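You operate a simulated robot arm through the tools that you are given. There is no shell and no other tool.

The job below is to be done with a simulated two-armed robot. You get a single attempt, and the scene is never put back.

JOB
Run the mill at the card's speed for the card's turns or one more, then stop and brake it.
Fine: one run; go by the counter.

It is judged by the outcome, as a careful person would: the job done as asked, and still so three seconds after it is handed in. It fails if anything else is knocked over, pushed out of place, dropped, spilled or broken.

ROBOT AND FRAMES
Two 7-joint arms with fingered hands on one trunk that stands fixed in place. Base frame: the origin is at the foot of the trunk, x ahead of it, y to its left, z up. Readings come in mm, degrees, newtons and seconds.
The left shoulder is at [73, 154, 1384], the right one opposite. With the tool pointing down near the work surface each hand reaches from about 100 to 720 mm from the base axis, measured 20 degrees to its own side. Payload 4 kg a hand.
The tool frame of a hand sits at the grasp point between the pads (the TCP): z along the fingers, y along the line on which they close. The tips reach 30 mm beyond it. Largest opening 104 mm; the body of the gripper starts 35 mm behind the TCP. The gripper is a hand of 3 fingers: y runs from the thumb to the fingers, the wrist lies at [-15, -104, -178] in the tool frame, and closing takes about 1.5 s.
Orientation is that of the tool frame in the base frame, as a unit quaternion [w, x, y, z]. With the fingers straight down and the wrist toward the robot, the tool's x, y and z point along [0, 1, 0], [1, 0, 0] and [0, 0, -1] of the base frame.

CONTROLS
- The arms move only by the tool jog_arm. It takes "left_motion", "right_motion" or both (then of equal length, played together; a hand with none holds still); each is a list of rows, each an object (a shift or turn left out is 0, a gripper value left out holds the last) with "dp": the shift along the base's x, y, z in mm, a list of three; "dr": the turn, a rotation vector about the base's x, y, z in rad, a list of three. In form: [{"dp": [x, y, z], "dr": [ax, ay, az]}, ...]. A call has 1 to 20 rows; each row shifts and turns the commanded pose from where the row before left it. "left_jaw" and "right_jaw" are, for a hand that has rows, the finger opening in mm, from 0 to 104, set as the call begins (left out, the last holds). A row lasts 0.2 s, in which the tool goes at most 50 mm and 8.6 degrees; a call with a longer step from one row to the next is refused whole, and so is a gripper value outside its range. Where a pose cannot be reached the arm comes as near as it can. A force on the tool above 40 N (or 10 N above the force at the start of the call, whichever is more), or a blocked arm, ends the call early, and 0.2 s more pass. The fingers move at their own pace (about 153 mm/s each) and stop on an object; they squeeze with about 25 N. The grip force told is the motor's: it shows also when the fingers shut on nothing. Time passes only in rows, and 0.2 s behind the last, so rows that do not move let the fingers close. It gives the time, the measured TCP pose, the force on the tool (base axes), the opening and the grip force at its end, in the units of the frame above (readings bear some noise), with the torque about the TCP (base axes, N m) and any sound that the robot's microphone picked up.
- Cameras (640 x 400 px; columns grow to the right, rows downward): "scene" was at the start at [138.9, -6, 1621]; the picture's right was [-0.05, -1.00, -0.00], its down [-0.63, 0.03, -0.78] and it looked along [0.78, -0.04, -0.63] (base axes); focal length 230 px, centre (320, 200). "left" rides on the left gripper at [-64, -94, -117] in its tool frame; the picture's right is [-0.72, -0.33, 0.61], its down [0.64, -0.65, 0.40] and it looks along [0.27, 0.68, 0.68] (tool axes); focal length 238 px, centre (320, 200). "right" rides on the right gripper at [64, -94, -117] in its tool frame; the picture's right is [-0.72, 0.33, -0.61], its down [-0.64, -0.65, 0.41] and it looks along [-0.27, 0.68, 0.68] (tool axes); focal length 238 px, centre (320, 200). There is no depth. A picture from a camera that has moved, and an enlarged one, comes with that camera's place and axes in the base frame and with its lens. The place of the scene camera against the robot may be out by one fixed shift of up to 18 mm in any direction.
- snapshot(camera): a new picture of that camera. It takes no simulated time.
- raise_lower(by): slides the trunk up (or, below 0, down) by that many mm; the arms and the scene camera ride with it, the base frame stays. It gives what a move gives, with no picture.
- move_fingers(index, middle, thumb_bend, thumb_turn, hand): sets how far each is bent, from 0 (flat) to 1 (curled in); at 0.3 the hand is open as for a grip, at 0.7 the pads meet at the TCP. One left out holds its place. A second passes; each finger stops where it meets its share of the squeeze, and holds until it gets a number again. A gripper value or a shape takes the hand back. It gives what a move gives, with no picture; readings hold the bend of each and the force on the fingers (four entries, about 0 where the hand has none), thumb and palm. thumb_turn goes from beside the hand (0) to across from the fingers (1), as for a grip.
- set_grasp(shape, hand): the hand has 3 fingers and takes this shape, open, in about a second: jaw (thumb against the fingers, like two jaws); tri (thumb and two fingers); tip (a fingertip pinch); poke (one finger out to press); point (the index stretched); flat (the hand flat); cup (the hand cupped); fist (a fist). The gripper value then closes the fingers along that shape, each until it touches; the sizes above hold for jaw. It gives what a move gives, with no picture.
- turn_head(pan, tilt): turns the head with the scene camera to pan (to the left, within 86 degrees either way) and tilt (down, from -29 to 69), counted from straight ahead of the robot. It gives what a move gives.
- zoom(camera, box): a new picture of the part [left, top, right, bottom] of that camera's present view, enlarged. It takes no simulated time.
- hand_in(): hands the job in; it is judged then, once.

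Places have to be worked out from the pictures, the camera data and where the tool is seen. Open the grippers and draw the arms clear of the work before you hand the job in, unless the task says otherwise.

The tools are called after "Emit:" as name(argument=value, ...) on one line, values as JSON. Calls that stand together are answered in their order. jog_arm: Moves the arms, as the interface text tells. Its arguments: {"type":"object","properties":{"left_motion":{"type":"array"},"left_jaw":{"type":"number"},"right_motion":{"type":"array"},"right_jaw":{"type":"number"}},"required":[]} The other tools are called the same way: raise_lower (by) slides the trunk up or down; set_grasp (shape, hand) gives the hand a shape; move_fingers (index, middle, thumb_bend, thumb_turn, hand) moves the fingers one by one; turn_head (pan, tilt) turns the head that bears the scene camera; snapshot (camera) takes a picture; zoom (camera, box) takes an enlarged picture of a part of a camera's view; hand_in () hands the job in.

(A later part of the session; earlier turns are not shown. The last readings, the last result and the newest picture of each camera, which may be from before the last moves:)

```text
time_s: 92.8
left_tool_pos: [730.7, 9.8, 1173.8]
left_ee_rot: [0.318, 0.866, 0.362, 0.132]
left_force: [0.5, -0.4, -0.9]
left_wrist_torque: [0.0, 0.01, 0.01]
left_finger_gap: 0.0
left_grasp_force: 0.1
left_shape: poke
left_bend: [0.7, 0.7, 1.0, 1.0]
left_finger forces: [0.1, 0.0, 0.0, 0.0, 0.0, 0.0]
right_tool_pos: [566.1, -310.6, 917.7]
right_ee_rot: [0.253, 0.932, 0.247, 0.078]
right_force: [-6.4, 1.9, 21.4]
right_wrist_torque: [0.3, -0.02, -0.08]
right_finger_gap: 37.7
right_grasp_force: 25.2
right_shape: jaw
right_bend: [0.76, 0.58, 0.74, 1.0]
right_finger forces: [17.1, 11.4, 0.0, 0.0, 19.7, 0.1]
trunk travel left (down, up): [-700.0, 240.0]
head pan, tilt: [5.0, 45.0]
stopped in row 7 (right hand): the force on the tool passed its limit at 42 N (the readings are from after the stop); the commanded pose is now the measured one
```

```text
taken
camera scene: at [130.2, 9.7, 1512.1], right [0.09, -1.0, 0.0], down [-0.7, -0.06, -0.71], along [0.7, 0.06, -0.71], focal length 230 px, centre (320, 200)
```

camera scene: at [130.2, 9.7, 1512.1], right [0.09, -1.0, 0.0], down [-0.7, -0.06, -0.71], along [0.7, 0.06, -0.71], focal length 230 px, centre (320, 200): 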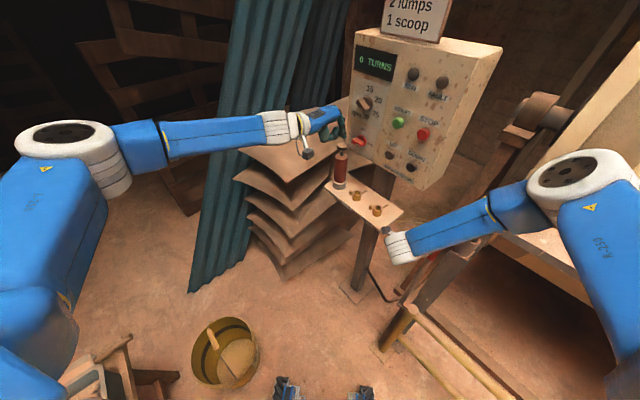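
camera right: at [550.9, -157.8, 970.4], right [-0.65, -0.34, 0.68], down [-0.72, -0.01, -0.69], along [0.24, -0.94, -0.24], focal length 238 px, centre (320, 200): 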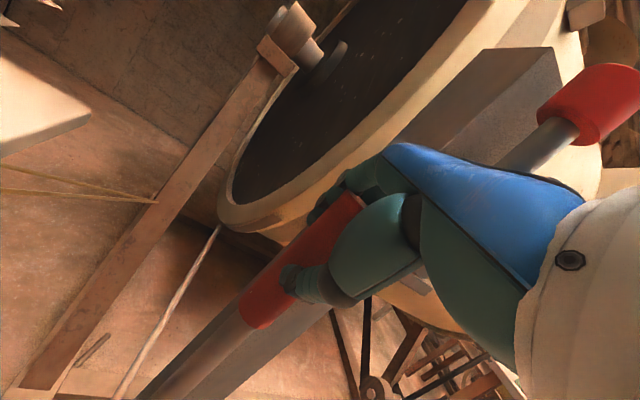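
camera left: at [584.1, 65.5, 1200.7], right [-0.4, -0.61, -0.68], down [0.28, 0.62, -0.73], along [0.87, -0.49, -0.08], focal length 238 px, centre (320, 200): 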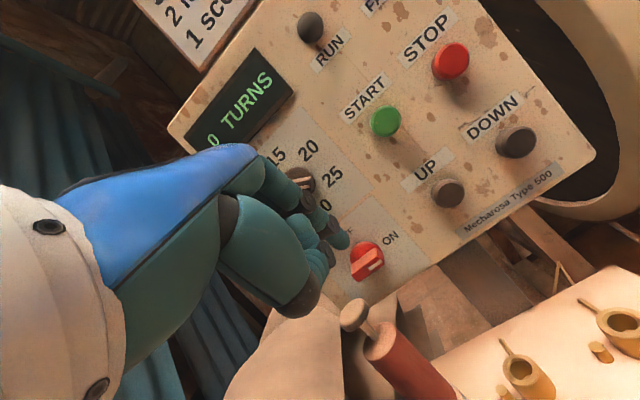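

The stop was the lever's end rising into my palm while gripped. I open to 60 mm, raise the hand 18 mm and continue the pull.

Emit:
jog_arm(right_motion=[{"dp": [0, 0, 0]}, {"dp": [0, 0, 9]}, {"dp": [0, 0, 9]}, {"dp": [0, 0, 0]}], right_jaw=62)

Emit:
jog_arm(right_motion=[{"dp": [-17, 17, -2]}, {"dp": [-17, 17, -3]}, {"dp": [-17, 17, -4]}, {"dp": [-17, 17, -5]}])

Emit:
snapshot(camera="right")

```text
time_s: 93.8
left_tool_pos: [733.3, 8.4, 1173.2]
left_ee_rot: [0.316, 0.867, 0.363, 0.132]
left_force: [-0.1, -0.4, -0.1]
left_wrist_torque: [0.02, -0.01, -0.03]
left_finger_gap: 0.3
left_grasp_force: 0.1
left_shape: poke
left_bend: [0.7, 0.7, 1.0, 1.0]
left_finger forces: [0.1, 0.0, 0.0, 0.0, 0.1, 0.0]
right_tool_pos: [568.4, -311.5, 931.2]
right_ee_rot: [0.251, 0.933, 0.249, 0.074]
right_force: [-0.1, -1.3, -0.6]
right_wrist_torque: [-0.02, 0.02, 0.01]
right_finger_gap: 61.6
right_grasp_force: 0.0
right_shape: jaw
right_bend: [0.29, 0.41, 0.65, 1.0]
right_finger forces: [0.1, 0.0, 0.0, 0.0, 0.0, 0.0]
trunk travel left (down, up): [-700.0, 240.0]
head pan, tilt: [5.0, 45.0]
```

```text
time_s: 94.8
left_tool_pos: [734.3, 9.2, 1172.3]
left_ee_rot: [0.318, 0.866, 0.362, 0.131]
left_force: [0.1, -0.2, -0.3]
left_wrist_torque: [-0.02, 0.0, 0.01]
left_finger_gap: 0.0
left_grasp_force: 0.0
left_shape: poke
left_bend: [0.7, 0.7, 1.0, 1.0]
left_finger forces: [0.0, 0.1, 0.1, 0.0, 0.0, 0.0]
right_tool_pos: [500.3, -243.6, 918.0]
right_ee_rot: [0.252, 0.932, 0.248, 0.074]
right_force: [3.9, -0.2, 8.2]
right_wrist_torque: [-0.17, -0.11, 0.09]
right_finger_gap: 63.3
right_grasp_force: 0.1
right_shape: jaw
right_bend: [0.25, 0.41, 0.65, 1.0]
right_finger forces: [7.1, 0.1, 0.0, 0.0, 0.0, 0.1]
trunk travel left (down, up): [-700.0, 240.0]
head pan, tilt: [5.0, 45.0]
```

```text
taken
camera right: at [484.0, -91.3, 972.1], right [-0.65, -0.34, 0.68], down [-0.73, -0.01, -0.69], along [0.24, -0.94, -0.24], focal length 238 px, centre (320, 200)
```

right: 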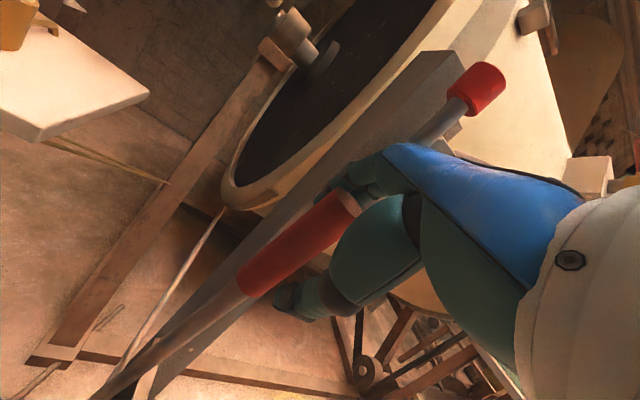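

The lever follows (index hooks it at 7 N) but near its very end; I continue with more downward motion to keep the hook secure.

Emit:
jog_arm(right_motion=[{"dp": [-5, 5, -12]}, {"dp": [-15, 15, -10]}, {"dp": [-16, 16, -10]}, {"dp": [-16, 16, -10]}])

Emit:
snapshot(camera="right")

```text
time_s: 95.8
left_tool_pos: [734.0, 7.7, 1172.7]
left_ee_rot: [0.316, 0.867, 0.363, 0.132]
left_force: [0.3, -0.5, 0.7]
left_wrist_torque: [0.01, 0.04, 0.06]
left_finger_gap: 0.0
left_grasp_force: 0.1
left_shape: poke
left_bend: [0.7, 0.7, 1.0, 1.0]
left_finger forces: [0.0, 0.0, 0.0, 0.0, 0.0, 0.0]
right_tool_pos: [450.3, -192.3, 873.5]
right_ee_rot: [0.25, 0.933, 0.248, 0.073]
right_force: [7.4, 3.3, 5.4]
right_wrist_torque: [-0.25, 0.3, 0.09]
right_finger_gap: 62.7
right_grasp_force: 0.0
right_shape: jaw
right_bend: [0.28, 0.4, 0.65, 1.0]
right_finger forces: [8.1, 1.0, 0.0, 0.1, 0.0, 0.1]
trunk travel left (down, up): [-700.0, 240.0]
head pan, tilt: [5.0, 45.0]
```

```text
taken
camera right: at [433.2, -39.4, 927.9], right [-0.64, -0.34, 0.68], down [-0.73, 0.0, -0.69], along [0.24, -0.94, -0.25], focal length 238 px, centre (320, 200)
```

right: 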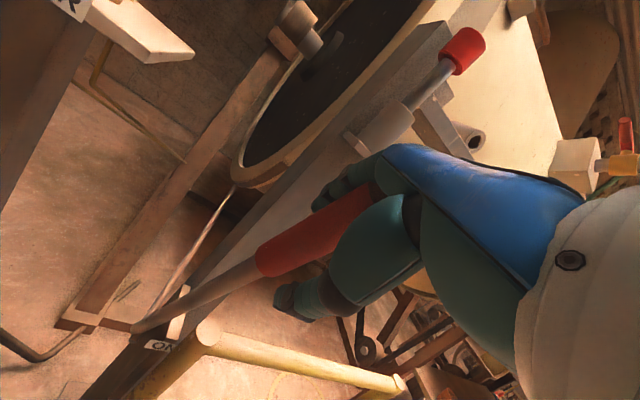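

Good grip. I pull on until the ON stop.

Emit:
jog_arm(right_motion=[{"dp": [-15, 15, -9]}, {"dp": [-15, 15, -9]}, {"dp": [-12, 12, -7]}, {"dp": [-10, 10, -6]}, {"dp": [-8, 8, -5]}])

Emit:
snapshot(camera="right")

Emit:
snapshot(camera="scene")

```text
time_s: 96.5
left_tool_pos: [735.0, 3.7, 1172.4]
left_ee_rot: [0.316, 0.867, 0.362, 0.132]
left_force: [-0.5, 0.2, 0.4]
left_wrist_torque: [-0.03, 0.01, 0.03]
left_finger_gap: 0.0
left_grasp_force: 0.1
left_shape: poke
left_bend: [0.7, 0.7, 1.0, 1.0]
left_finger forces: [0.0, 0.0, 0.1, 0.0, 0.0, 0.0]
right_tool_pos: [425.0, -166.9, 859.7]
right_ee_rot: [0.259, 0.931, 0.244, 0.084]
right_force: [18.5, -1.4, 7.1]
right_wrist_torque: [0.03, 0.84, 0.16]
right_finger_gap: 62.9
right_grasp_force: 0.1
right_shape: jaw
right_bend: [0.73, 0.4, 0.65, 1.0]
right_finger forces: [17.5, 2.1, 0.0, 0.1, 0.0, 0.0]
trunk travel left (down, up): [-700.0, 240.0]
head pan, tilt: [5.0, 45.0]
stopped in row 3 (right hand): the force on the tool passed its limit at 51 N (the readings are from after the stop); the commanded pose is now the measured one
```

```text
taken
camera right: at [407.6, -13.0, 911.9], right [-0.66, -0.33, 0.67], down [-0.71, -0.01, -0.7], along [0.24, -0.94, -0.23], focal length 238 px, centre (320, 200)
```

right: 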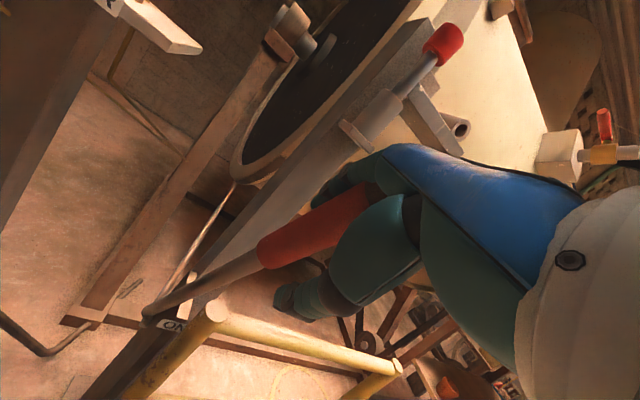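

```text
taken
camera scene: at [139.9, 3.1, 1511.4], right [0.09, -1.0, 0.0], down [-0.71, -0.06, -0.7], along [0.7, 0.06, -0.71], focal length 230 px, centre (320, 200)
```

scene: 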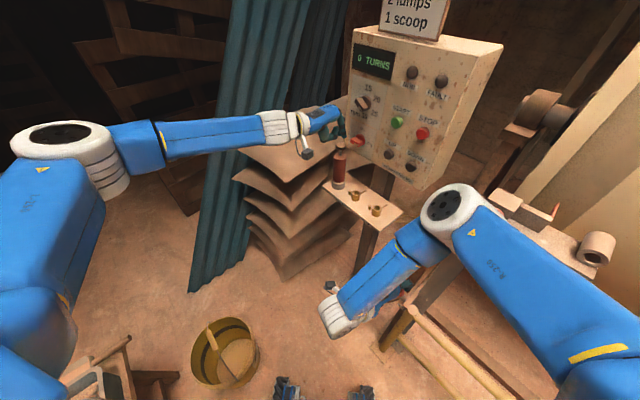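

The full pull works: the ON stop is at TCP ≈ [425,-167,860]. Now I push the lever back to OFF with the thumb along the reverse arc.

Emit:
jog_arm(right_motion=[{"dp": [4, -4, 4]}, {"dp": [20, -20, 12]}, {"dp": [20, -20, 12]}, {"dp": [20, -20, 11]}, {"dp": [20, -20, 10]}, {"dp": [20, -20, 9]}], right_jaw=66)

Emit:
snapshot(camera="right")

```text
time_s: 97.9
left_tool_pos: [731.1, 8.5, 1174.5]
left_ee_rot: [0.317, 0.867, 0.362, 0.132]
left_force: [-0.5, 0.0, -0.3]
left_wrist_torque: [0.03, 0.02, 0.01]
left_finger_gap: 0.3
left_grasp_force: 0.1
left_shape: poke
left_bend: [0.7, 0.7, 1.0, 1.0]
left_finger forces: [0.0, 0.0, 0.1, 0.0, 0.0, 0.0]
right_tool_pos: [525.2, -267.2, 917.4]
right_ee_rot: [0.259, 0.931, 0.245, 0.081]
right_force: [-3.4, 7.0, -0.9]
right_wrist_torque: [0.33, 0.17, 0.01]
right_finger_gap: 72.0
right_grasp_force: 0.0
right_shape: jaw
right_bend: [0.28, 0.39, 0.55, 0.99]
right_finger forces: [0.0, 0.1, 0.1, 0.0, 7.0, 0.1]
trunk travel left (down, up): [-700.0, 240.0]
head pan, tilt: [5.0, 45.0]
```

```text
taken
camera right: at [508.0, -113.9, 969.7], right [-0.66, -0.33, 0.68], down [-0.71, -0.01, -0.7], along [0.24, -0.94, -0.23], focal length 238 px, centre (320, 200)
```

right: 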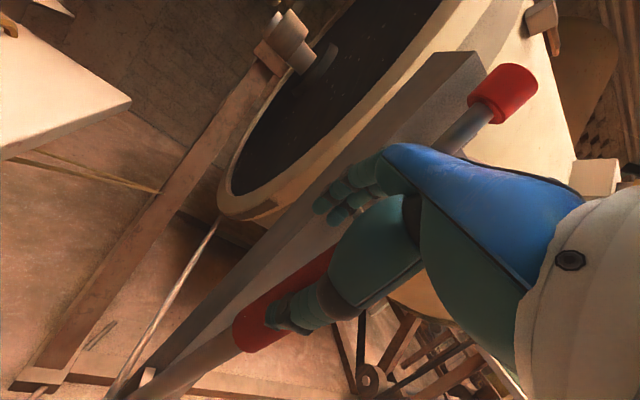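

The thumb pushes the lever at 7 N. I continue to the OFF stop.

Emit:
jog_arm(right_motion=[{"dp": [18, -18, 6]}, {"dp": [18, -18, 4]}, {"dp": [18, -18, 3]}, {"dp": [18, -18, 1]}, {"dp": [16, -16, 0]}, {"dp": [14, -14, 0]}])

Emit:
snapshot(camera="right")

```text
time_s: 99.3
left_tool_pos: [731.9, 8.8, 1173.7]
left_ee_rot: [0.317, 0.866, 0.362, 0.132]
left_force: [0.5, -0.9, 0.2]
left_wrist_torque: [-0.02, 0.01, 0.0]
left_finger_gap: 0.0
left_grasp_force: 0.1
left_shape: poke
left_bend: [0.7, 0.7, 1.0, 1.0]
left_finger forces: [0.0, 0.1, 0.1, 0.1, 0.1, 0.0]
right_tool_pos: [627.9, -368.7, 932.4]
right_ee_rot: [0.261, 0.93, 0.244, 0.082]
right_force: [1.2, 7.6, 1.0]
right_wrist_torque: [0.23, -0.01, -0.24]
right_finger_gap: 68.3
right_grasp_force: 0.1
right_shape: jaw
right_bend: [0.28, 0.39, 0.6, 0.97]
right_finger forces: [0.0, 0.0, 0.0, 0.0, 6.5, 0.0]
trunk travel left (down, up): [-700.0, 240.0]
head pan, tilt: [5.0, 45.0]
```

```text
taken
camera right: at [610.1, -214.7, 983.0], right [-0.66, -0.33, 0.67], down [-0.71, -0.01, -0.7], along [0.24, -0.94, -0.23], focal length 238 px, centre (320, 200)
```

right: 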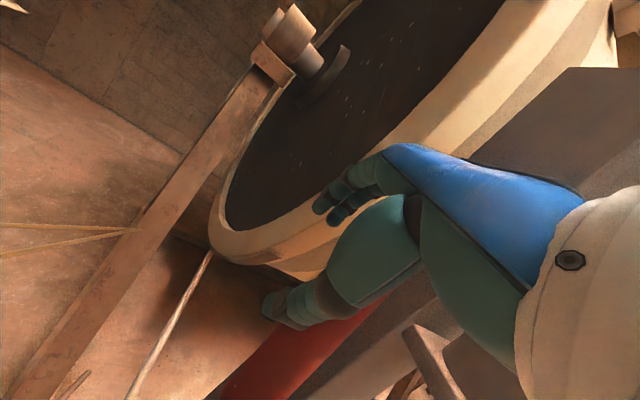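

The thumb slipped past the lever's side; the lever stands upright between. I lift off, back up, close the hand and push it to OFF with the closed fingertips, better centred.

Emit:
jog_arm(right_motion=[{"dp": [0, 0, 25]}, {"dp": [0, 0, 30]}, {"dp": [0, 0, 30]}, {"dp": [-25, 25, 0]}, {"dp": [-25, 25, 0]}, {"dp": [-25, 22, 0]}, {"dp": [-10, 4, 0]}])

Emit:
jog_arm(right_motion=[{"dp": [0, 0, 0]}, {"dp": [0, 0, 0]}, {"dp": [0, 0, 0]}, {"dp": [0, 0, -20]}, {"dp": [0, 0, -25]}], right_jaw=0)

Emit:
snapshot(camera="right")

```text
time_s: 100.9
left_tool_pos: [731.3, 7.6, 1174.5]
left_ee_rot: [0.317, 0.867, 0.361, 0.132]
left_force: [-0.5, -0.8, 0.3]
left_wrist_torque: [-0.01, 0.0, 0.02]
left_finger_gap: 0.0
left_grasp_force: 0.1
left_shape: poke
left_bend: [0.7, 0.7, 1.0, 1.0]
left_finger forces: [0.0, 0.0, 0.1, 0.0, 0.0, 0.1]
right_tool_pos: [540.3, -294.5, 1016.5]
right_ee_rot: [0.259, 0.931, 0.244, 0.082]
right_force: [0.3, 0.1, 0.0]
right_wrist_torque: [0.02, 0.03, 0.01]
right_finger_gap: 65.6
right_grasp_force: 0.0
right_shape: jaw
right_bend: [0.28, 0.39, 0.63, 1.0]
right_finger forces: [0.0, 0.0, 0.0, 0.0, 0.0, 0.0]
trunk travel left (down, up): [-700.0, 240.0]
head pan, tilt: [5.0, 45.0]
```

```text
time_s: 102.1
left_tool_pos: [732.4, 8.4, 1172.9]
left_ee_rot: [0.317, 0.867, 0.362, 0.132]
left_force: [0.3, -0.5, 0.6]
left_wrist_torque: [-0.01, -0.01, 0.01]
left_finger_gap: 0.0
left_grasp_force: 0.0
left_shape: poke
left_bend: [0.7, 0.7, 1.0, 1.0]
left_finger forces: [0.0, 0.0, 0.1, 0.0, 0.1, 0.0]
right_tool_pos: [543.0, -294.2, 972.1]
right_ee_rot: [0.26, 0.931, 0.243, 0.08]
right_force: [-0.1, 0.4, 0.4]
right_wrist_torque: [-0.02, 0.02, -0.02]
right_finger_gap: 0.2
right_grasp_force: 24.8
right_shape: jaw
right_bend: [0.7, 0.7, 0.45, 1.0]
right_finger forces: [0.1, 0.1, 0.0, 0.0, 0.0, 0.0]
trunk travel left (down, up): [-700.0, 240.0]
head pan, tilt: [5.0, 45.0]
```

```text
taken
camera right: at [526.2, -140.8, 1022.9], right [-0.66, -0.33, 0.68], down [-0.71, -0.01, -0.7], along [0.24, -0.94, -0.23], focal length 238 px, centre (320, 200)
```

right: 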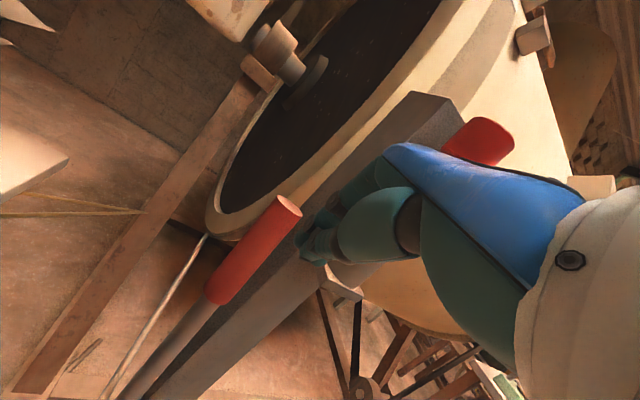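

Lever end is at about [602,-355,942] (≈ −2°). I lower 25 mm and push forward to the stop.

Emit:
jog_arm(right_motion=[{"dp": [0, 0, -25]}, {"dp": [11, -10, 0]}, {"dp": [11, -10, 0]}, {"dp": [11, -10, 0]}, {"dp": [11, -10, 0]}, {"dp": [8, -8, 0]}, {"dp": [6, -6, 0]}])

Emit:
snapshot(camera="right")

```text
time_s: 103.7
left_tool_pos: [730.8, 8.5, 1174.7]
left_ee_rot: [0.317, 0.867, 0.362, 0.132]
left_force: [-0.3, 0.2, 0.5]
left_wrist_torque: [0.03, 0.03, 0.02]
left_finger_gap: 0.0
left_grasp_force: 0.1
left_shape: poke
left_bend: [0.7, 0.7, 1.0, 1.0]
left_finger forces: [0.1, 0.1, 0.1, 0.0, 0.0, 0.0]
right_tool_pos: [598.1, -346.9, 946.5]
right_ee_rot: [0.259, 0.931, 0.244, 0.081]
right_force: [-2.6, 3.4, 0.4]
right_wrist_torque: [0.11, 0.08, 0.02]
right_finger_gap: 0.0
right_grasp_force: 25.1
right_shape: jaw
right_bend: [0.7, 0.7, 0.45, 1.0]
right_finger forces: [0.0, 0.0, 0.0, 0.0, 0.0, 0.0]
trunk travel left (down, up): [-700.0, 240.0]
head pan, tilt: [5.0, 45.0]
```

```text
taken
camera right: at [582.3, -193.2, 998.0], right [-0.66, -0.33, 0.68], down [-0.71, -0.01, -0.7], along [0.24, -0.94, -0.23], focal length 238 px, centre (320, 200)
```

right: 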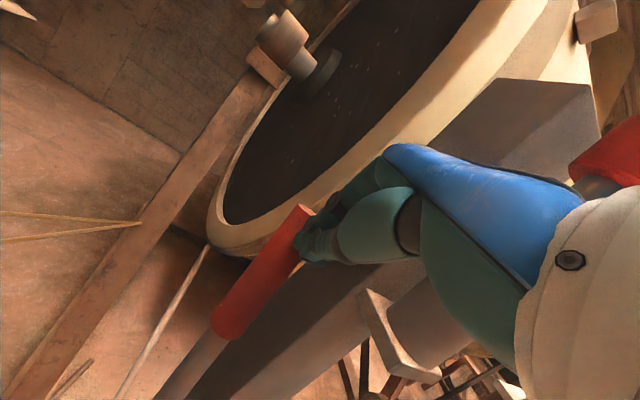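

Emit:
jog_arm(right_motion=[{"dp": [6, -6, 0]}, {"dp": [6, -6, 0]}, {"dp": [6, -6, 0]}, {"dp": [6, -6, 0]}, {"dp": [5, -5, 0]}, {"dp": [5, -5, 0]}])

Emit:
snapshot(camera="right")

```text
time_s: 104.4
left_tool_pos: [724.1, 12.8, 1179.3]
left_ee_rot: [0.32, 0.865, 0.362, 0.134]
left_force: [0.1, -0.6, 0.3]
left_wrist_torque: [-0.02, 0.01, 0.0]
left_finger_gap: 0.0
left_grasp_force: 0.1
left_shape: poke
left_bend: [0.7, 0.7, 1.0, 1.0]
left_finger forces: [0.0, 0.0, 0.0, 0.0, 0.1, 0.2]
right_tool_pos: [604.1, -352.0, 948.3]
right_ee_rot: [0.256, 0.931, 0.248, 0.078]
right_force: [-26.2, 20.4, 16.4]
right_wrist_torque: [0.25, 0.32, -0.21]
right_finger_gap: 0.1
right_grasp_force: 25.4
right_shape: jaw
right_bend: [0.7, 0.7, 0.45, 1.0]
right_finger forces: [0.1, 9.5, 0.1, 0.1, 0.0, 0.0]
trunk travel left (down, up): [-700.0, 240.0]
head pan, tilt: [5.0, 45.0]
stopped in row 3 (right hand): the force on the tool passed its limit at 42 N (the readings are from after the stop); the commanded pose is now the measured one
```

```text
taken
camera right: at [587.4, -198.7, 1000.1], right [-0.65, -0.34, 0.68], down [-0.72, -0.01, -0.69], along [0.24, -0.94, -0.24], focal length 238 px, centre (320, 200)
```

right: 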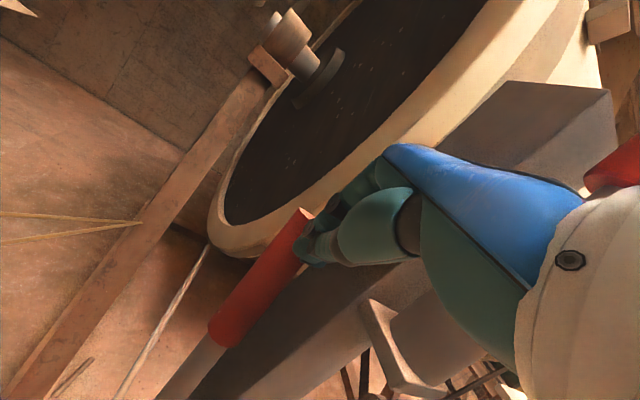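

Firm stop again: the brake is OFF. Now I raise, open, and straddle the lever once more, slightly better centred, ready for the real pull.

Emit:
jog_arm(right_motion=[{"dp": [-8, 8, 10]}, {"dp": [0, 0, 35]}, {"dp": [0, 0, 35]}, {"dp": [9, -10, 0]}, {"dp": [9, -10, 0]}, {"dp": [0, 0, -30]}, {"dp": [0, 0, -30]}], right_jaw=104)

Emit:
snapshot(camera="right")

```text
time_s: 106.0
left_tool_pos: [731.0, 5.4, 1174.2]
left_ee_rot: [0.317, 0.867, 0.361, 0.132]
left_force: [0.2, -0.2, 0.1]
left_wrist_torque: [-0.02, -0.01, -0.01]
left_finger_gap: 0.0
left_grasp_force: 0.2
left_shape: poke
left_bend: [0.7, 0.7, 1.0, 1.0]
left_finger forces: [0.1, 0.0, 0.0, 0.0, 0.1, 0.0]
right_tool_pos: [620.0, -370.3, 962.8]
right_ee_rot: [0.253, 0.932, 0.247, 0.078]
right_force: [-0.2, -0.4, 0.2]
right_wrist_torque: [-0.01, 0.02, 0.02]
right_finger_gap: 103.5
right_grasp_force: 0.3
right_shape: jaw
right_bend: [0.3, 0.3, 0.3, 0.98]
right_finger forces: [0.0, 0.1, 0.0, 0.0, 0.1, 0.1]
trunk travel left (down, up): [-700.0, 240.0]
head pan, tilt: [5.0, 45.0]
```

```text
taken
camera right: at [604.1, -218.5, 1015.6], right [-0.65, -0.34, 0.68], down [-0.72, -0.01, -0.69], along [0.24, -0.94, -0.24], focal length 238 px, centre (320, 200)
```

right: 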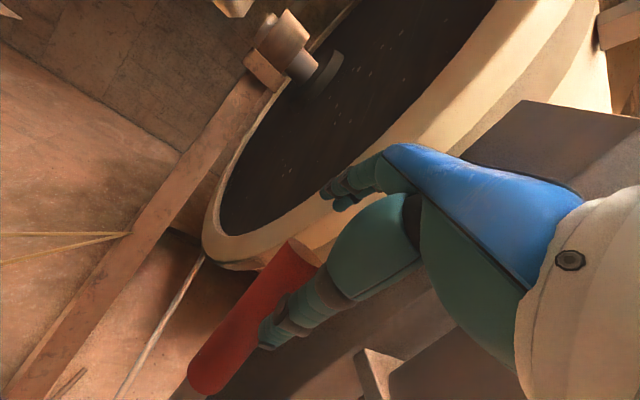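

The lever's end is between thumb and fingers again. I lower to hooking height.

Emit:
jog_arm(right_motion=[{"dp": [-3, 3, -20]}, {"dp": [-2, 2, -20]}, {"dp": [0, 0, -14]}])

Emit:
snapshot(camera="right")

Emit:
zoom(camera="left", box=[240, 100, 420, 290])

```text
time_s: 106.8
left_tool_pos: [729.8, 7.1, 1174.9]
left_ee_rot: [0.317, 0.867, 0.362, 0.133]
left_force: [0.0, 0.7, 0.2]
left_wrist_torque: [0.02, 0.01, -0.02]
left_finger_gap: 0.0
left_grasp_force: 0.1
left_shape: poke
left_bend: [0.7, 0.7, 1.0, 1.0]
left_finger forces: [0.0, 0.1, 0.0, 0.0, 0.1, 0.1]
right_tool_pos: [614.3, -366.7, 908.3]
right_ee_rot: [0.255, 0.932, 0.245, 0.077]
right_force: [1.6, 0.1, 1.6]
right_wrist_torque: [-0.04, -0.01, 0.02]
right_finger_gap: 103.8
right_grasp_force: 0.0
right_shape: jaw
right_bend: [0.3, 0.3, 0.3, 0.98]
right_finger forces: [1.5, 0.0, 0.1, 0.0, 0.1, 0.0]
trunk travel left (down, up): [-700.0, 240.0]
head pan, tilt: [5.0, 45.0]
```

```text
taken
camera right: at [597.9, -212.4, 962.9], right [-0.65, -0.34, 0.68], down [-0.72, -0.01, -0.69], along [0.24, -0.94, -0.24], focal length 238 px, centre (320, 200)
```

right: 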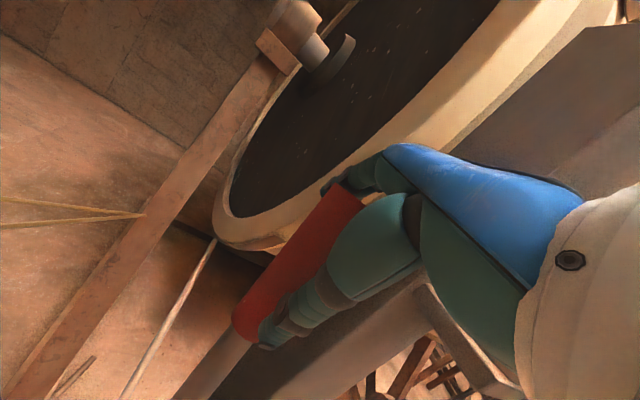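

```text
2.11 times, centred on (330, 195) of left
camera zoom: at [580.0, 64.4, 1203.2], right [-0.4, -0.61, -0.68], down [0.28, 0.62, -0.73], along [0.87, -0.48, -0.08], focal length 502 px, centre (299, 210)
```

zoom: 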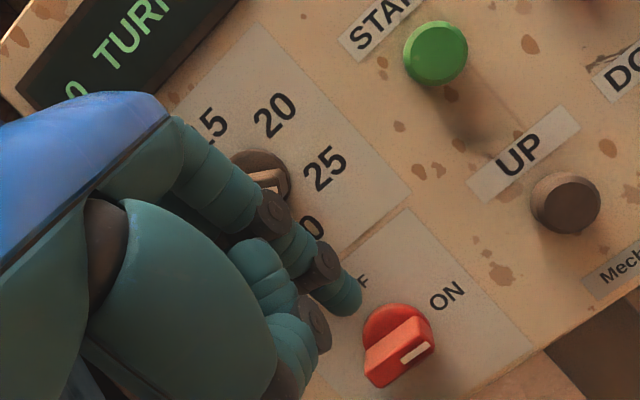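

Everything is ready: brake OFF with the right hand waiting, selector 25, switch ON. I bring the left fingertips in front of the START button.

Emit:
jog_arm(left_motion=[{"dp": [-10, -10, 12], "dr": [-0.0823, -0.0823, 0]}, {"dp": [-5, -35, 10], "dr": [-0.0823, -0.0823, 0]}, {"dp": [-3, -35, 8], "dr": [-0.0823, -0.0823, 0]}, {"dp": [4, -35, 5]}])

Emit:
snapshot(camera="scene")

Emit:
snapshot(camera="left")

```text
time_s: 107.8
left_tool_pos: [715.7, -112.2, 1209.0]
left_ee_rot: [0.462, 0.799, 0.333, 0.194]
left_force: [-0.4, -0.6, -0.1]
left_wrist_torque: [0.0, -0.02, 0.01]
left_finger_gap: 0.0
left_grasp_force: 0.0
left_shape: poke
left_bend: [0.7, 0.7, 1.0, 1.0]
left_finger forces: [0.0, 0.0, 0.1, 0.1, 0.1, 0.0]
right_tool_pos: [614.2, -366.5, 908.7]
right_ee_rot: [0.253, 0.932, 0.247, 0.078]
right_force: [0.4, -0.3, 2.3]
right_wrist_torque: [-0.04, 0.0, 0.02]
right_finger_gap: 103.9
right_grasp_force: 0.1
right_shape: jaw
right_bend: [0.3, 0.3, 0.3, 0.98]
right_finger forces: [1.4, 0.0, 0.0, 0.0, 0.0, 0.1]
trunk travel left (down, up): [-700.0, 240.0]
head pan, tilt: [5.0, 45.0]
```

```text
taken
camera scene: at [135.3, 2.5, 1511.8], right [0.09, -1.0, 0.0], down [-0.71, -0.06, -0.7], along [0.7, 0.06, -0.71], focal length 230 px, centre (320, 200)
```

scene: 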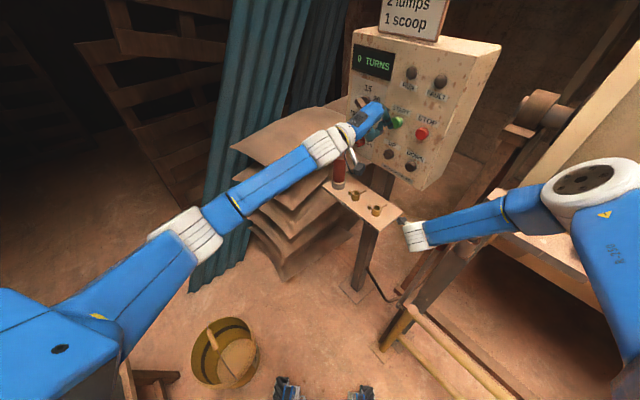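

```text
taken
camera left: at [565.6, -54.6, 1184.9], right [-0.24, -0.77, -0.59], down [0.47, 0.44, -0.77], along [0.85, -0.46, 0.26], focal length 238 px, centre (320, 200)
```

left: 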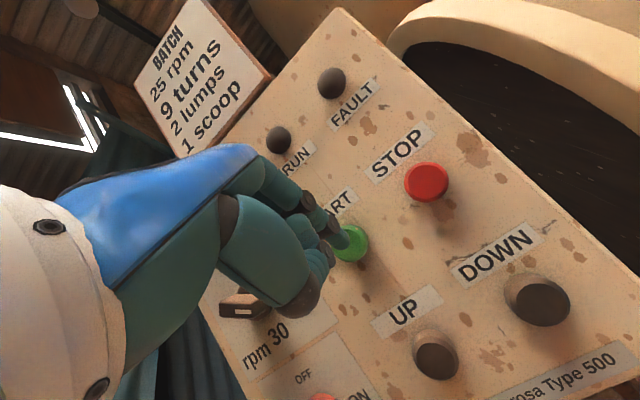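

Emit:
zoom(camera="scene", box=[340, 40, 460, 180])

Emit:
zoom(camera="left", box=[210, 170, 400, 340])

```text
2.86 times, centred on (400, 110) of scene
camera zoom: at [135.3, 2.5, 1511.8], right [0.09, -1.0, 0.0], down [-0.71, -0.06, -0.7], along [0.7, 0.06, -0.71], focal length 659 px, centre (91, 457)
```

zoom: 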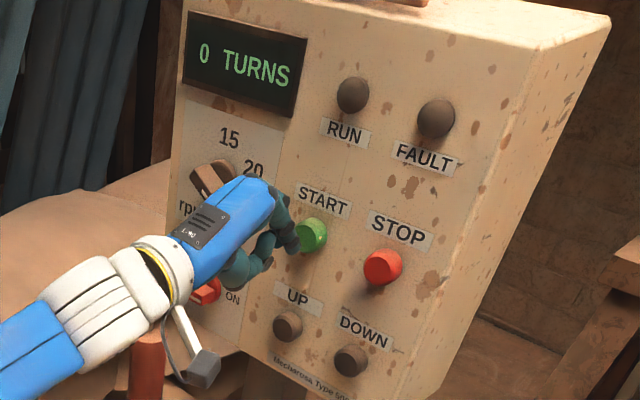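

```text
2.35 times, centred on (305, 255) of left
camera zoom: at [565.6, -54.6, 1184.9], right [-0.24, -0.77, -0.59], down [0.47, 0.44, -0.77], along [0.85, -0.46, 0.26], focal length 561 px, centre (355, 71)
```

zoom: 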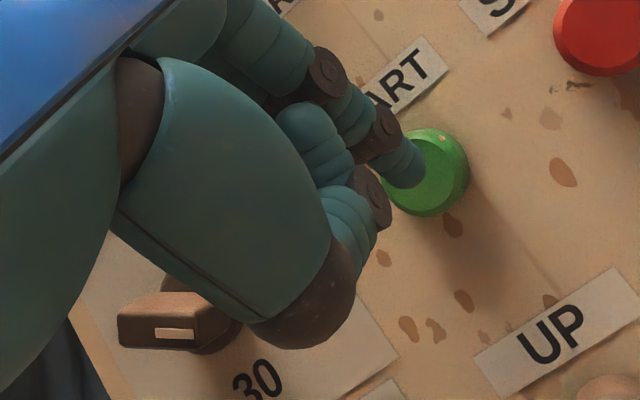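

The fingertip faces START. I move in to contact and press.

Emit:
jog_arm(left_motion=[{"dp": [7, -7.1, 0]}, {"dp": [7, -7.1, 0]}, {"dp": [4.5, -4.6, 0]}])

Emit:
zoom(camera="scene", box=[340, 40, 460, 180])

```text
time_s: 108.6
left_tool_pos: [732.2, -128.9, 1211.6]
left_ee_rot: [0.462, 0.799, 0.333, 0.193]
left_force: [-1.5, 0.4, -0.4]
left_wrist_torque: [0.0, 0.02, -0.04]
left_finger_gap: 0.3
left_grasp_force: 0.0
left_shape: poke
left_bend: [0.7, 0.7, 1.0, 1.0]
left_finger forces: [1.5, 0.0, 0.0, 0.1, 0.0, 0.0]
right_tool_pos: [615.1, -365.5, 910.1]
right_ee_rot: [0.254, 0.932, 0.246, 0.078]
right_force: [1.1, -0.2, 0.9]
right_wrist_torque: [0.01, 0.03, -0.01]
right_finger_gap: 104.0
right_grasp_force: 0.1
right_shape: jaw
right_bend: [0.29, 0.3, 0.3, 0.98]
right_finger forces: [1.5, 0.1, 0.1, 0.0, 0.0, 0.0]
trunk travel left (down, up): [-700.0, 240.0]
head pan, tilt: [5.0, 45.0]
```

```text
2.86 times, centred on (400, 110) of scene
camera zoom: at [134.6, 5.0, 1511.8], right [0.09, -1.0, 0.0], down [-0.71, -0.06, -0.71], along [0.7, 0.06, -0.71], focal length 659 px, centre (91, 457)
```

zoom: 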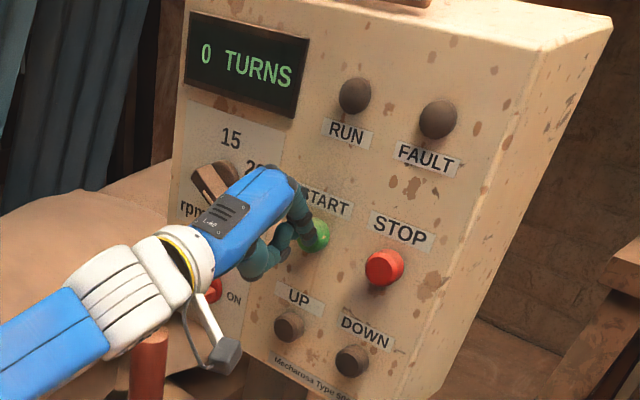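

Contact (1.5 N). I press in another 8 mm and read the lamps.

Emit:
jog_arm(left_motion=[{"dp": [3.5, -3.6, 0]}, {"dp": [3, -3.1, 0]}])

Emit:
zoom(camera="scene", box=[340, 40, 460, 180])

```text
time_s: 109.2
left_tool_pos: [738.5, -133.0, 1211.5]
left_ee_rot: [0.464, 0.798, 0.333, 0.193]
left_force: [-9.5, 5.1, -0.7]
left_wrist_torque: [0.12, 0.12, -0.13]
left_finger_gap: 0.0
left_grasp_force: 0.0
left_shape: poke
left_bend: [0.7, 0.7, 1.0, 1.0]
left_finger forces: [9.7, 1.2, 0.1, 0.1, 0.0, 0.0]
right_tool_pos: [613.0, -364.4, 912.6]
right_ee_rot: [0.256, 0.932, 0.245, 0.078]
right_force: [1.0, -0.7, 0.4]
right_wrist_torque: [0.02, -0.04, -0.06]
right_finger_gap: 103.7
right_grasp_force: 0.1
right_shape: jaw
right_bend: [0.3, 0.3, 0.3, 0.98]
right_finger forces: [1.5, 0.0, 0.0, 0.0, 0.0, 0.0]
trunk travel left (down, up): [-700.0, 240.0]
head pan, tilt: [5.0, 45.0]
heard: click
```

```text
2.86 times, centred on (400, 110) of scene
camera zoom: at [131.0, 9.1, 1512.1], right [0.09, -1.0, 0.0], down [-0.7, -0.06, -0.71], along [0.7, 0.06, -0.71], focal length 659 px, centre (91, 457)
```

zoom: 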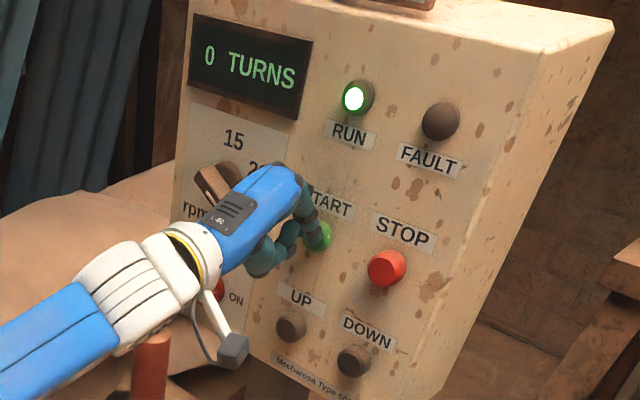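

The RUN lamp is lit — the mill has started. I release START and move over in front of STOP.

Emit:
jog_arm(left_motion=[{"dp": [-12, 12.2, 0]}, {"dp": [-10, 10.2, 0]}, {"dp": [-19, -18.7, 0]}, {"dp": [-19, -18.7, 0]}, {"dp": [-19, -18.6, 0]}])

Emit:
zoom(camera="scene", box=[340, 40, 460, 180])

Emit:
snapshot(camera="left")

```text
time_s: 110.4
left_tool_pos: [661.8, -169.9, 1209.5]
left_ee_rot: [0.462, 0.799, 0.333, 0.194]
left_force: [0.7, -0.8, 0.8]
left_wrist_torque: [0.03, -0.03, 0.01]
left_finger_gap: 0.2
left_grasp_force: 0.0
left_shape: poke
left_bend: [0.7, 0.7, 1.0, 1.0]
left_finger forces: [0.0, 0.1, 0.1, 0.0, 0.0, 0.1]
right_tool_pos: [613.3, -367.0, 908.8]
right_ee_rot: [0.253, 0.932, 0.246, 0.078]
right_force: [1.4, 0.2, 0.7]
right_wrist_torque: [-0.02, 0.05, 0.05]
right_finger_gap: 103.7
right_grasp_force: 0.1
right_shape: jaw
right_bend: [0.3, 0.3, 0.3, 0.98]
right_finger forces: [1.4, 0.1, 0.0, 0.0, 0.0, 0.0]
trunk travel left (down, up): [-700.0, 240.0]
head pan, tilt: [5.0, 45.0]
```

```text
2.86 times, centred on (400, 110) of scene
camera zoom: at [134.2, 3.5, 1511.9], right [0.09, -1.0, 0.0], down [-0.71, -0.06, -0.71], along [0.7, 0.06, -0.71], focal length 659 px, centre (91, 457)
```

zoom: 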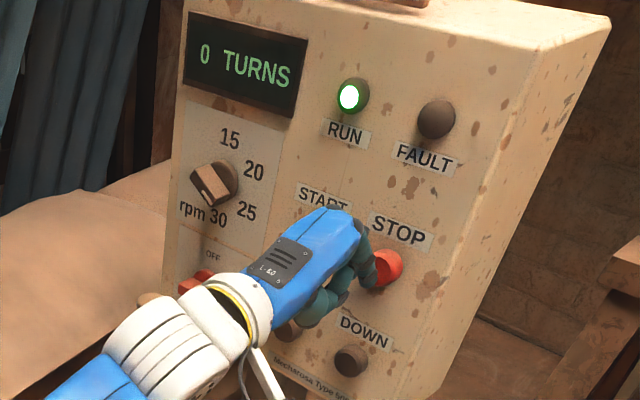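

```text
taken
camera left: at [510.7, -111.6, 1185.0], right [-0.24, -0.77, -0.59], down [0.47, 0.44, -0.77], along [0.85, -0.46, 0.26], focal length 238 px, centre (320, 200)
```

left: 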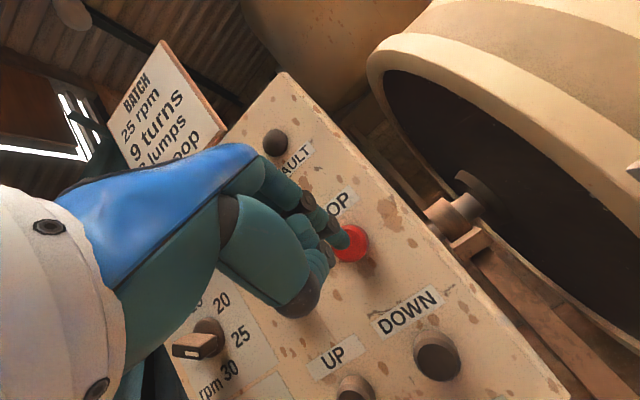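

The mill is running and I'm hovering over STOP. I let time pass in short steps and time the counter to verify the speed (25 rpm = 2.4 s per turn).

Emit:
jog_arm(left_motion=[{"dp": [0, 0, 0]}, {"dp": [0, 0, 0]}, {"dp": [0, 0, 0]}])

Emit:
zoom(camera="scene", box=[340, 40, 460, 180])

Emit:
jog_arm(left_motion=[{"dp": [0, 0, 0]}, {"dp": [0, 0, 0]}])

Emit:
zoom(camera="scene", box=[340, 40, 460, 180])

Emit:
jog_arm(left_motion=[{"dp": [0, 0, 0]}, {"dp": [0, 0, 0]}])

Emit:
zoom(camera="scene", box=[340, 40, 460, 180])

```text
time_s: 111.2
left_tool_pos: [661.2, -168.8, 1208.4]
left_ee_rot: [0.463, 0.799, 0.333, 0.193]
left_force: [1.0, 0.3, -0.3]
left_wrist_torque: [0.01, -0.01, 0.02]
left_finger_gap: 0.2
left_grasp_force: 0.1
left_shape: poke
left_bend: [0.7, 0.7, 1.0, 1.0]
left_finger forces: [0.1, 0.1, 0.0, 0.0, 0.0, 0.0]
right_tool_pos: [613.7, -366.5, 909.1]
right_ee_rot: [0.254, 0.932, 0.246, 0.078]
right_force: [0.5, -0.6, 1.3]
right_wrist_torque: [0.0, 0.01, -0.01]
right_finger_gap: 103.9
right_grasp_force: 0.1
right_shape: jaw
right_bend: [0.3, 0.3, 0.3, 0.98]
right_finger forces: [1.7, 0.0, 0.0, 0.1, 0.0, 0.0]
trunk travel left (down, up): [-700.0, 240.0]
head pan, tilt: [5.0, 45.0]
```

```text
2.86 times, centred on (400, 110) of scene
camera zoom: at [135.1, 4.9, 1511.8], right [0.09, -1.0, 0.0], down [-0.71, -0.06, -0.7], along [0.7, 0.06, -0.71], focal length 659 px, centre (91, 457)
```

zoom: 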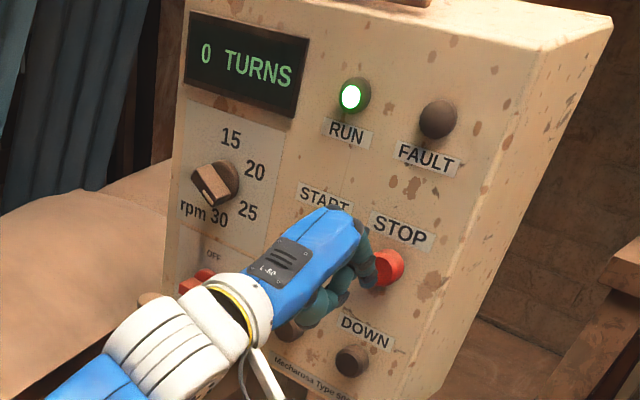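

```text
time_s: 111.8
left_tool_pos: [662.0, -168.6, 1209.4]
left_ee_rot: [0.463, 0.798, 0.334, 0.193]
left_force: [0.2, -0.5, 0.7]
left_wrist_torque: [-0.01, 0.01, 0.0]
left_finger_gap: 0.0
left_grasp_force: 0.0
left_shape: poke
left_bend: [0.7, 0.7, 1.0, 1.0]
left_finger forces: [0.0, 0.0, 0.0, 0.0, 0.0, 0.0]
right_tool_pos: [615.1, -367.0, 909.2]
right_ee_rot: [0.254, 0.932, 0.247, 0.078]
right_force: [0.2, -0.2, 0.9]
right_wrist_torque: [-0.02, -0.03, 0.02]
right_finger_gap: 103.8
right_grasp_force: 0.0
right_shape: jaw
right_bend: [0.3, 0.3, 0.3, 0.98]
right_finger forces: [1.6, 0.0, 0.0, 0.1, 0.0, 0.1]
trunk travel left (down, up): [-700.0, 240.0]
head pan, tilt: [5.0, 45.0]
```

```text
2.86 times, centred on (400, 110) of scene
camera zoom: at [135.0, 4.8, 1511.8], right [0.09, -1.0, 0.0], down [-0.71, -0.06, -0.7], along [0.7, 0.06, -0.71], focal length 659 px, centre (91, 457)
```

zoom: 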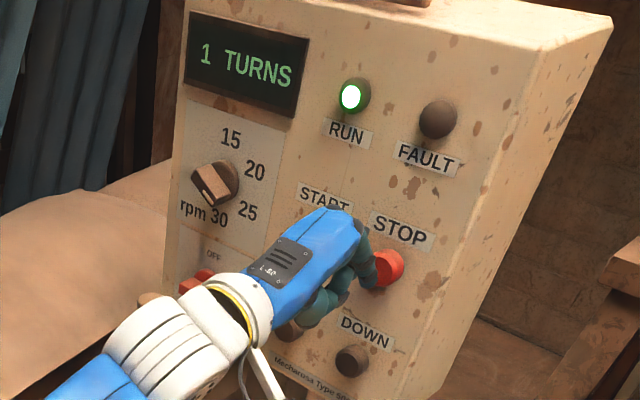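

```text
time_s: 112.4
left_tool_pos: [663.3, -169.4, 1207.7]
left_ee_rot: [0.463, 0.798, 0.333, 0.193]
left_force: [0.7, -0.4, 0.0]
left_wrist_torque: [-0.03, 0.0, -0.02]
left_finger_gap: 0.0
left_grasp_force: 0.1
left_shape: poke
left_bend: [0.7, 0.7, 1.0, 1.0]
left_finger forces: [0.0, 0.1, 0.0, 0.0, 0.0, 0.0]
right_tool_pos: [614.3, -365.3, 908.4]
right_ee_rot: [0.254, 0.932, 0.246, 0.077]
right_force: [0.1, -0.9, 0.8]
right_wrist_torque: [-0.03, 0.0, -0.01]
right_finger_gap: 103.7
right_grasp_force: 0.1
right_shape: jaw
right_bend: [0.3, 0.3, 0.3, 0.98]
right_finger forces: [1.6, 0.1, 0.0, 0.0, 0.0, 0.1]
trunk travel left (down, up): [-700.0, 240.0]
head pan, tilt: [5.0, 45.0]
```

```text
2.86 times, centred on (400, 110) of scene
camera zoom: at [135.0, 4.8, 1511.8], right [0.09, -1.0, 0.0], down [-0.71, -0.06, -0.71], along [0.7, 0.06, -0.71], focal length 659 px, centre (91, 457)
```

zoom: 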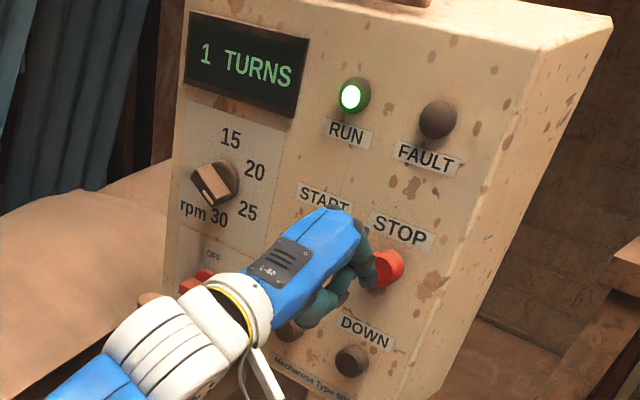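

Turn 1 appeared between 111.2 and 111.8 s. I look for the second transition to get the rate.

Emit:
jog_arm(left_motion=[{"dp": [0, 0, 0]}, {"dp": [0, 0, 0]}, {"dp": [0, 0, 0]}, {"dp": [0, 0, 0]}])

Emit:
zoom(camera="scene", box=[340, 40, 420, 120])

Emit:
jog_arm(left_motion=[{"dp": [0, 0, 0]}])

Emit:
zoom(camera="scene", box=[340, 40, 420, 120])

Emit:
jog_arm(left_motion=[{"dp": [0, 0, 0]}])

Emit:
zoom(camera="scene", box=[340, 40, 420, 120])

```text
time_s: 113.4
left_tool_pos: [661.3, -168.6, 1209.1]
left_ee_rot: [0.463, 0.798, 0.334, 0.194]
left_force: [0.8, 0.1, 0.8]
left_wrist_torque: [-0.02, -0.01, 0.01]
left_finger_gap: 0.0
left_grasp_force: 0.0
left_shape: poke
left_bend: [0.7, 0.7, 1.0, 1.0]
left_finger forces: [0.0, 0.0, 0.1, 0.0, 0.0, 0.0]
right_tool_pos: [614.3, -366.3, 909.8]
right_ee_rot: [0.255, 0.932, 0.246, 0.078]
right_force: [0.7, -1.3, 1.3]
right_wrist_torque: [-0.02, 0.0, 0.04]
right_finger_gap: 103.8
right_grasp_force: 0.0
right_shape: jaw
right_bend: [0.3, 0.3, 0.3, 0.98]
right_finger forces: [1.6, 0.1, 0.0, 0.0, 0.0, 0.0]
trunk travel left (down, up): [-700.0, 240.0]
head pan, tilt: [5.0, 45.0]
```

```text
5.00 times, centred on (380, 80) of scene
camera zoom: at [135.0, 4.8, 1511.8], right [0.09, -1.0, 0.0], down [-0.71, -0.06, -0.71], along [0.7, 0.06, -0.71], focal length 1153 px, centre (20, 800)
```

zoom: 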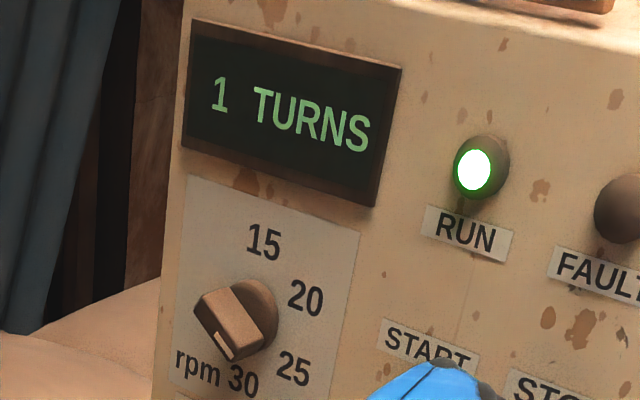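

```text
time_s: 113.8
left_tool_pos: [662.6, -167.4, 1209.4]
left_ee_rot: [0.463, 0.798, 0.333, 0.193]
left_force: [-0.2, -0.1, 0.9]
left_wrist_torque: [0.01, 0.01, 0.03]
left_finger_gap: 0.0
left_grasp_force: 0.1
left_shape: poke
left_bend: [0.7, 0.7, 1.0, 1.0]
left_finger forces: [0.0, 0.0, 0.0, 0.1, 0.1, 0.0]
right_tool_pos: [613.9, -366.2, 908.4]
right_ee_rot: [0.254, 0.932, 0.247, 0.077]
right_force: [0.6, -1.3, 0.9]
right_wrist_torque: [-0.03, 0.02, -0.02]
right_finger_gap: 103.8
right_grasp_force: 0.0
right_shape: jaw
right_bend: [0.3, 0.3, 0.3, 0.98]
right_finger forces: [1.7, 0.0, 0.1, 0.0, 0.0, 0.0]
trunk travel left (down, up): [-700.0, 240.0]
head pan, tilt: [5.0, 45.0]
```

```text
5.00 times, centred on (380, 80) of scene
camera zoom: at [135.0, 4.8, 1511.8], right [0.09, -1.0, 0.0], down [-0.71, -0.06, -0.71], along [0.7, 0.06, -0.71], focal length 1153 px, centre (20, 800)
```

zoom: 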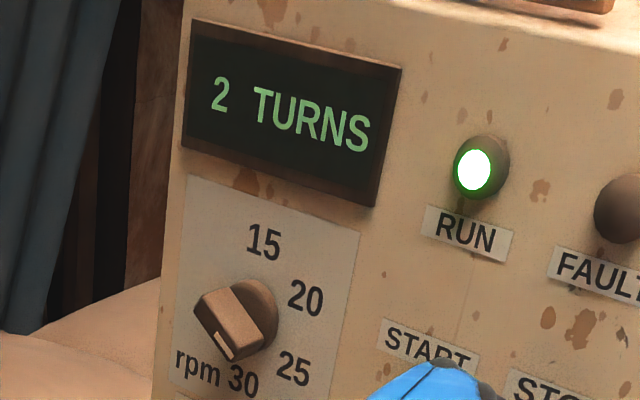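

```text
time_s: 114.2
left_tool_pos: [662.9, -169.1, 1209.1]
left_ee_rot: [0.463, 0.799, 0.333, 0.193]
left_force: [-0.1, -0.5, -0.3]
left_wrist_torque: [-0.01, 0.02, 0.02]
left_finger_gap: 0.0
left_grasp_force: 0.1
left_shape: poke
left_bend: [0.7, 0.7, 1.0, 1.0]
left_finger forces: [0.1, 0.1, 0.1, 0.0, 0.1, 0.0]
right_tool_pos: [614.3, -365.8, 908.7]
right_ee_rot: [0.254, 0.932, 0.246, 0.078]
right_force: [1.1, -0.3, 0.2]
right_wrist_torque: [-0.03, 0.0, 0.01]
right_finger_gap: 103.8
right_grasp_force: 0.1
right_shape: jaw
right_bend: [0.3, 0.3, 0.3, 0.98]
right_finger forces: [1.7, 0.1, 0.1, 0.0, 0.0, 0.1]
trunk travel left (down, up): [-700.0, 240.0]
head pan, tilt: [5.0, 45.0]
```

```text
5.00 times, centred on (380, 80) of scene
camera zoom: at [135.0, 4.7, 1511.8], right [0.09, -1.0, 0.0], down [-0.71, -0.06, -0.71], along [0.7, 0.06, -0.71], focal length 1153 px, centre (20, 800)
```

zoom: 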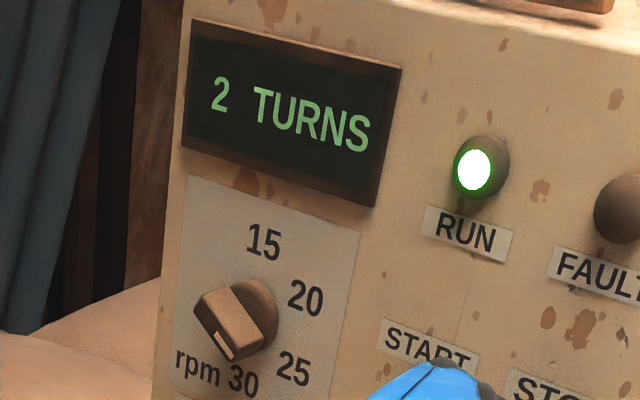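

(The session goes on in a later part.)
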